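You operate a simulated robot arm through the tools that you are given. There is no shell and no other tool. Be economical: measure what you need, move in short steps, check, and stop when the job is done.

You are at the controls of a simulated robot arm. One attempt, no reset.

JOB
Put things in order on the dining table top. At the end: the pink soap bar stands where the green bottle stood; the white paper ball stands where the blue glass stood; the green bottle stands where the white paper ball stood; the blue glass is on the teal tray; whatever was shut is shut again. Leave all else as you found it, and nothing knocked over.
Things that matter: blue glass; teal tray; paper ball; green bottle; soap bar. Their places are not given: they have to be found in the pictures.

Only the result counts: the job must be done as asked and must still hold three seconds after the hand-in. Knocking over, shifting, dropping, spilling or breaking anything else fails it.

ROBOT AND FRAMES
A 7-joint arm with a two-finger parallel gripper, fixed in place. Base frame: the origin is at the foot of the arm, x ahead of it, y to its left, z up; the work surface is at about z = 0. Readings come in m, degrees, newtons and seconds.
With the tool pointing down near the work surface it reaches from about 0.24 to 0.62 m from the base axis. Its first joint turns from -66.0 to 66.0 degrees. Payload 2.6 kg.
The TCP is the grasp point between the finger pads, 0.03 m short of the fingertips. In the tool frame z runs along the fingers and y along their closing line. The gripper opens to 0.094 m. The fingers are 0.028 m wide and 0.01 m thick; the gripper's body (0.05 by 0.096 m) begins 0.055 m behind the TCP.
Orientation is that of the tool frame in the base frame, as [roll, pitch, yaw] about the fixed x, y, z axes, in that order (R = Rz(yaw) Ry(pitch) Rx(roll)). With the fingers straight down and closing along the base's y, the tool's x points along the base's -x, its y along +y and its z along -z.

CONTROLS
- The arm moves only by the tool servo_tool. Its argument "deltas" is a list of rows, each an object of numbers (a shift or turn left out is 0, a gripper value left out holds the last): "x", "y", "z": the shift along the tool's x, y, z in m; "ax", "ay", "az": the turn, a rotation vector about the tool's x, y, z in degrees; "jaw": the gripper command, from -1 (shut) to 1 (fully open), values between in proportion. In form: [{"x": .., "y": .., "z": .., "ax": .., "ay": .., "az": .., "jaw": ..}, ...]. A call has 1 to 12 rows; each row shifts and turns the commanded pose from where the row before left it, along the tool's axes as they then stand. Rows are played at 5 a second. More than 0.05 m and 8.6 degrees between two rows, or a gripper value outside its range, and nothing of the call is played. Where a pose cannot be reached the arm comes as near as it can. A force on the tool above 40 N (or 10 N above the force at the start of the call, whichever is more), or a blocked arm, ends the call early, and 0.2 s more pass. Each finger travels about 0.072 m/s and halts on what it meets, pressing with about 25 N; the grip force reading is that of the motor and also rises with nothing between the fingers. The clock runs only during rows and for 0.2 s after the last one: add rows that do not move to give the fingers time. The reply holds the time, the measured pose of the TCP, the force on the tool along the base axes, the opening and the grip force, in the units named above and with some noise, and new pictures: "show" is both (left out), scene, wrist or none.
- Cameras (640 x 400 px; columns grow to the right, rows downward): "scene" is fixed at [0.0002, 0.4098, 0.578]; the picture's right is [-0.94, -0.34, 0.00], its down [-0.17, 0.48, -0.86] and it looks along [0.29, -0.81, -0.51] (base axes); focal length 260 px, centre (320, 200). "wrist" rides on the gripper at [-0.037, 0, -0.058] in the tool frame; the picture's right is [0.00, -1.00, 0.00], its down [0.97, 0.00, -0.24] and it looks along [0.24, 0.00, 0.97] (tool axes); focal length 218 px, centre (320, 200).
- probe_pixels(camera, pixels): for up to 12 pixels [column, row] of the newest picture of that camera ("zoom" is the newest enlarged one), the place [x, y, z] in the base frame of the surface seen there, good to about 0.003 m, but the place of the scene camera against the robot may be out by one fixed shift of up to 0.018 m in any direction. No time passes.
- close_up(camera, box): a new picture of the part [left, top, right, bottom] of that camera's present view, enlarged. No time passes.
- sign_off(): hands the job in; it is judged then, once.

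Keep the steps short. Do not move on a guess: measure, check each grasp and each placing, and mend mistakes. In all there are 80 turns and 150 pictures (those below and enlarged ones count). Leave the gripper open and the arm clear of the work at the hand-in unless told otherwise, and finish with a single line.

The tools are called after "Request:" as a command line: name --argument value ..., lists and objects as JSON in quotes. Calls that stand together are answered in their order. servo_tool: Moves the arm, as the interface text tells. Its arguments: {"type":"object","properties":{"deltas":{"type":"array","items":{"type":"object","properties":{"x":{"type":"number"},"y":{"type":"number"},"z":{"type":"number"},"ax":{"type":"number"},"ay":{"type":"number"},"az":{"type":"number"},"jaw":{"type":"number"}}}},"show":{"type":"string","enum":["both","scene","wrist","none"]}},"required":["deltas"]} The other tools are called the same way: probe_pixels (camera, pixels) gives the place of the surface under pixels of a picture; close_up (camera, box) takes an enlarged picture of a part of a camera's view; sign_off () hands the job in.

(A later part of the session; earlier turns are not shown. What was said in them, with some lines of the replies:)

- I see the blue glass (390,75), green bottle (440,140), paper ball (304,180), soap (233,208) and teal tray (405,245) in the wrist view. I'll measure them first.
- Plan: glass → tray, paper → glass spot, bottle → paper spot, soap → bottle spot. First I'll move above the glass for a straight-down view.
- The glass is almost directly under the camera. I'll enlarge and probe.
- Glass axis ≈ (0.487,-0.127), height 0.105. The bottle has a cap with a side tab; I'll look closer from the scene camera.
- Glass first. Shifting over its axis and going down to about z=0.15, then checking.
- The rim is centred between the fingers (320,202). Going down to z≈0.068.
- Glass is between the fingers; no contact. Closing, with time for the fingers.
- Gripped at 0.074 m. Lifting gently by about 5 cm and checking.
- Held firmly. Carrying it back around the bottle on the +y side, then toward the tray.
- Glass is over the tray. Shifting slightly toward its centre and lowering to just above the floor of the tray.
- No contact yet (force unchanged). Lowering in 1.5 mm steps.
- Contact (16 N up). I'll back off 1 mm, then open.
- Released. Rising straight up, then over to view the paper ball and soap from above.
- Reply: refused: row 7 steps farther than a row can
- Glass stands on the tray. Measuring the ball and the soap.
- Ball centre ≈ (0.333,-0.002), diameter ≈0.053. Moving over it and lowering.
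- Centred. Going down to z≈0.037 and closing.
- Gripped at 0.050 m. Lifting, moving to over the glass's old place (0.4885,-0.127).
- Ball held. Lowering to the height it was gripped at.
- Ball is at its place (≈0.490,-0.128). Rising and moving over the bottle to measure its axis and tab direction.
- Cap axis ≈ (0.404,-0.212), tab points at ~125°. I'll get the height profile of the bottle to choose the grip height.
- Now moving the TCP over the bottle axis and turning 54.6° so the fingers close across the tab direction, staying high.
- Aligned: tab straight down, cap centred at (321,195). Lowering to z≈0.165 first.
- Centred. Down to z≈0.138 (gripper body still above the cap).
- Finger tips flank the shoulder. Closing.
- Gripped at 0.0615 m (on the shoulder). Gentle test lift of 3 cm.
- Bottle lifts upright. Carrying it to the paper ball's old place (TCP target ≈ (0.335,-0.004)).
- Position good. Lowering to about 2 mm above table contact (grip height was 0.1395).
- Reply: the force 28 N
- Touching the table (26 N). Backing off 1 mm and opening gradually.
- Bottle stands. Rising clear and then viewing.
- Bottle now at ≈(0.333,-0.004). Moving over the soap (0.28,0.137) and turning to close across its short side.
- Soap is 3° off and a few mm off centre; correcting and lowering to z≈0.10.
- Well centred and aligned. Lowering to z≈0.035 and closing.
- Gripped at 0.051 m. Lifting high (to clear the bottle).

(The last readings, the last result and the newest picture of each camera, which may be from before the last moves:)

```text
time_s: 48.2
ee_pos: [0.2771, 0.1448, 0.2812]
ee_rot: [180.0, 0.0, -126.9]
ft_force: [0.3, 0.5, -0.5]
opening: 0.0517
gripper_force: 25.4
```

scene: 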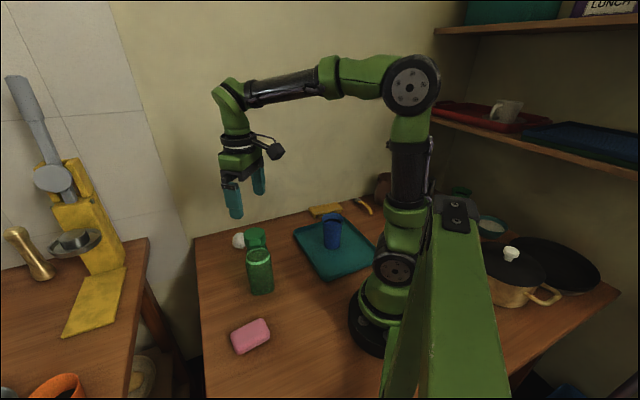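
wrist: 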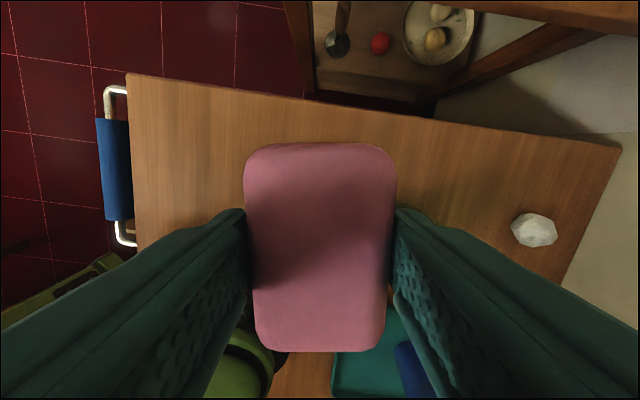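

Soap held. Carrying it to over the bottle's old place (0.404,-0.212).

Request:
servo_tool --deltas '[{"x": 0.0208, "y": -0.0314}, {"x": 0.0208, "y": -0.0314}, {"x": 0.0208, "y": -0.0314}, {"x": 0.0208, "y": -0.0314}, {"x": 0.0208, "y": -0.0314}, {"x": 0.0208, "y": -0.0314}, {"x": 0.0208, "y": -0.0314}, {"x": 0.0208, "y": -0.0314}, {"x": 0.0208, "y": -0.0314}, {"x": 0.0208, "y": -0.0314}, {}]'

```text
time_s: 50.6
ee_pos: [0.403, -0.213, 0.2789]
ee_rot: [-180.0, 0.0, -127.1]
ft_force: [-1.1, 0.2, -1.5]
opening: 0.0513
gripper_force: 24.9
```

scene: 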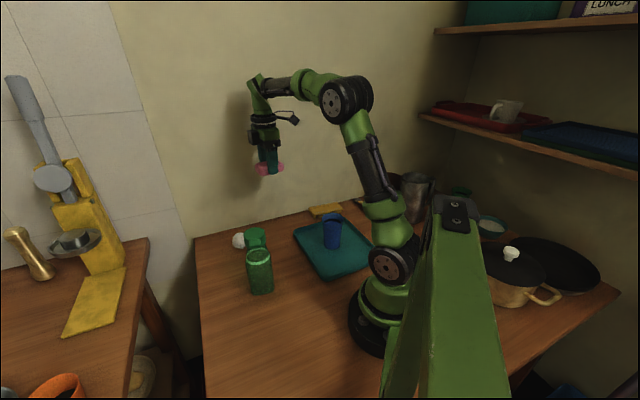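
wrist: 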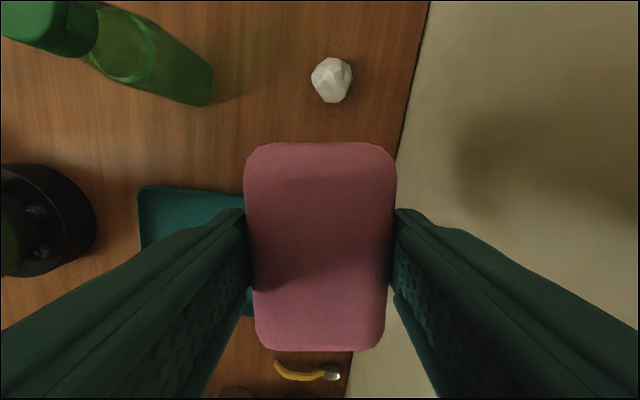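

On target. Lowering to z≈0.06.

Request:
servo_tool --deltas '[{"z": 0.045}, {"z": 0.045}, {"z": 0.045}, {"z": 0.045}, {"z": 0.035}, {}]'

```text
time_s: 52.0
ee_pos: [0.4017, -0.2105, 0.0638]
ee_rot: [-180.0, 0.0, -127.1]
ft_force: [-0.4, 0.0, -1.3]
opening: 0.0515
gripper_force: 25.0
```

scene: 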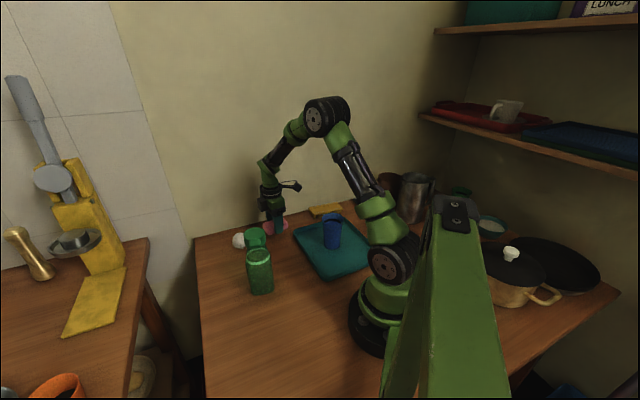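
wrist: 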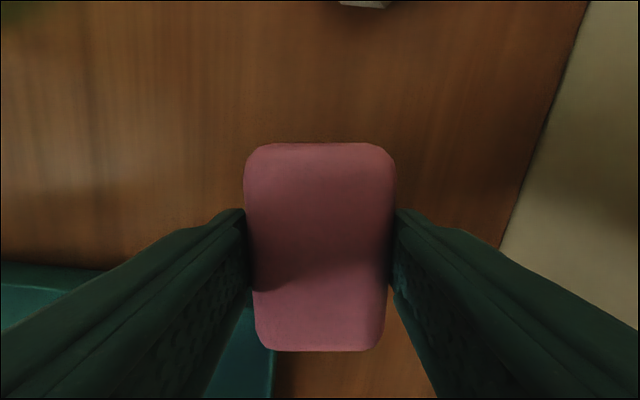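

The tray edge is ~1 cm past the left finger, so I'll open only partly. Lowering the last bit.

Request:
servo_tool --deltas '[{"x": -0.001, "z": 0.015}, {"z": 0.01}, {"z": 0.002}, {}]' --show "none"

```text
time_s: 53.0
ee_pos: [0.4034, -0.211, 0.0384]
ee_rot: [180.0, 0.1, -127.1]
ft_force: [0.2, -0.1, 0.3]
opening: 0.0513
gripper_force: 25.1
```

Request:
servo_tool --deltas '[{"z": 0.001}, {"z": 0.001}, {}]' --show "none"

```text
time_s: 53.8
ee_pos: [0.4032, -0.2096, 0.0368]
ee_rot: [-180.0, 0.1, -127.1]
ft_force: [-0.4, -0.3, -1.5]
opening: 0.0513
gripper_force: 24.9
```

Within about 1 mm of the table. Releasing with a partial opening.

Request:
servo_tool --deltas '[{"z": 0.0005}, {"jaw": 0.15}, {"jaw": 0.3}, {"jaw": 0.4}, {}, {"z": -0.02}, {"z": -0.04}, {"z": -0.045}, {"z": -0.045}, {"z": -0.045}, {"jaw": 1}, {}]'

```text
time_s: 56.4
ee_pos: [0.4035, -0.2078, 0.2296]
ee_rot: [179.9, -0.1, -127.0]
ft_force: [-0.4, 0.2, -0.5]
opening: 0.0941
gripper_force: 0.1
```

scene: 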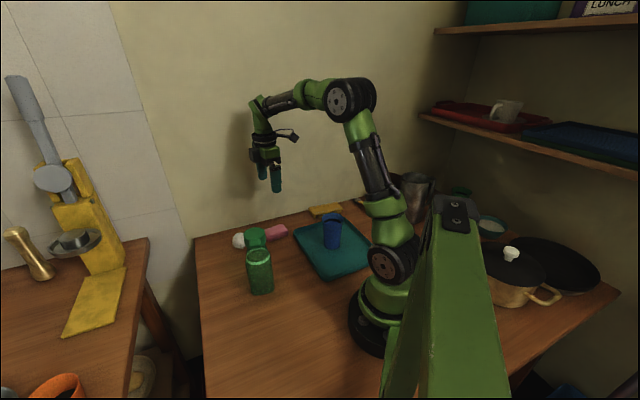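
wrist: 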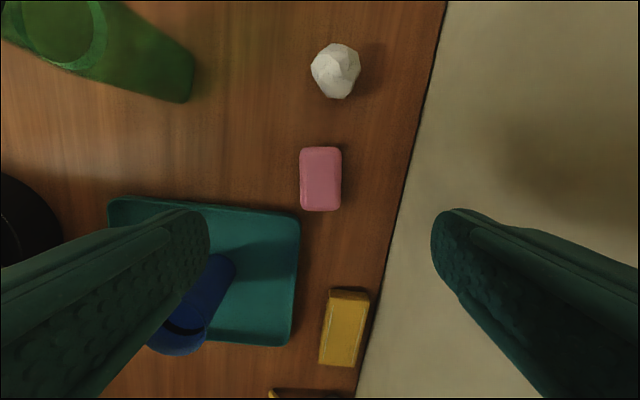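

Soap placed at ≈(0.402,-0.210). Retreating up and checking the whole table.

Request:
servo_tool --deltas '[{"z": -0.045}, {"z": -0.045}, {"z": -0.045}, {"x": -0.029, "y": 0.0354}, {"x": -0.029, "y": 0.0354}, {"x": -0.029, "y": 0.0354}, {"x": -0.029, "y": 0.0354}, {}]'

Request:
close_up --camera "scene" --box '[190, 170, 400, 310]'

```text
time_s: 58.2
ee_pos: [0.3597, -0.033, 0.3663]
ee_rot: [179.9, 0.1, -127.1]
ft_force: [0.4, -0.5, -0.3]
opening: 0.0939
gripper_force: 0.1
```

scene: 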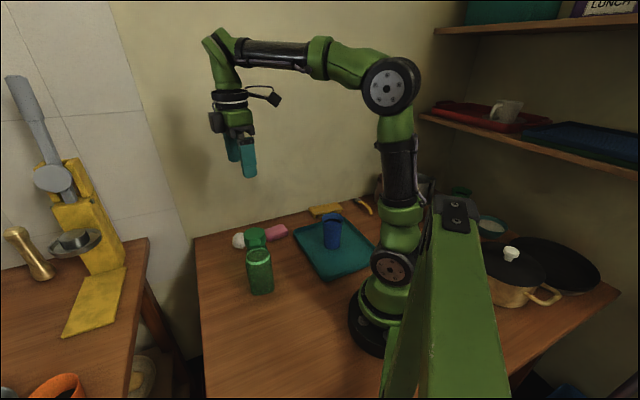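
wrist: 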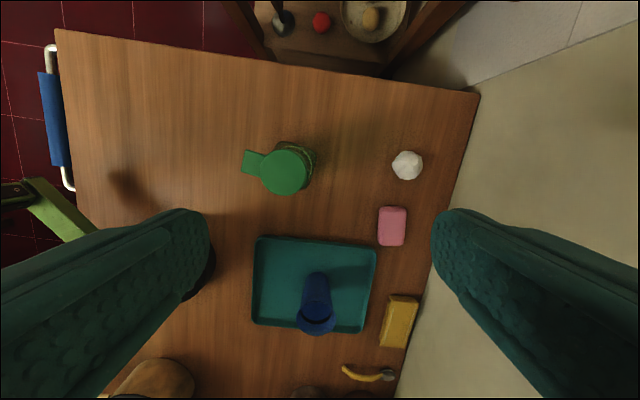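

```text
2.86 times, centred on (295, 240) of scene
```

zoom: 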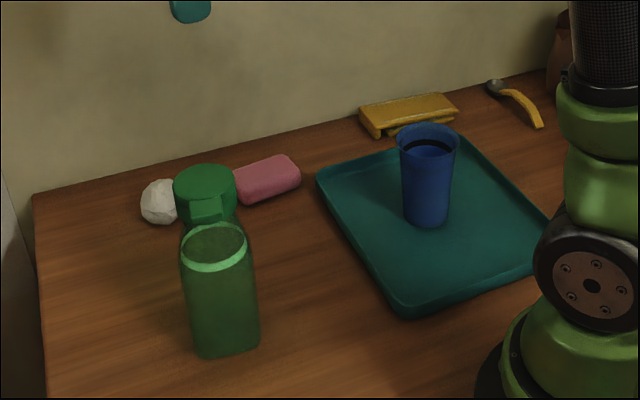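

Everything is in place and upright. The tray hasn't moved, the bottle cap is shut, the gripper is open and the arm is clear, so I'm handing in.

Request:
sign_off

```text
The job is handed in.
```

The glass is on the tray, the paper ball is where the glass stood, the bottle is where the ball stood, and the soap is where the bottle stood; all upright, each swapped item within about 3 mm of its spot.
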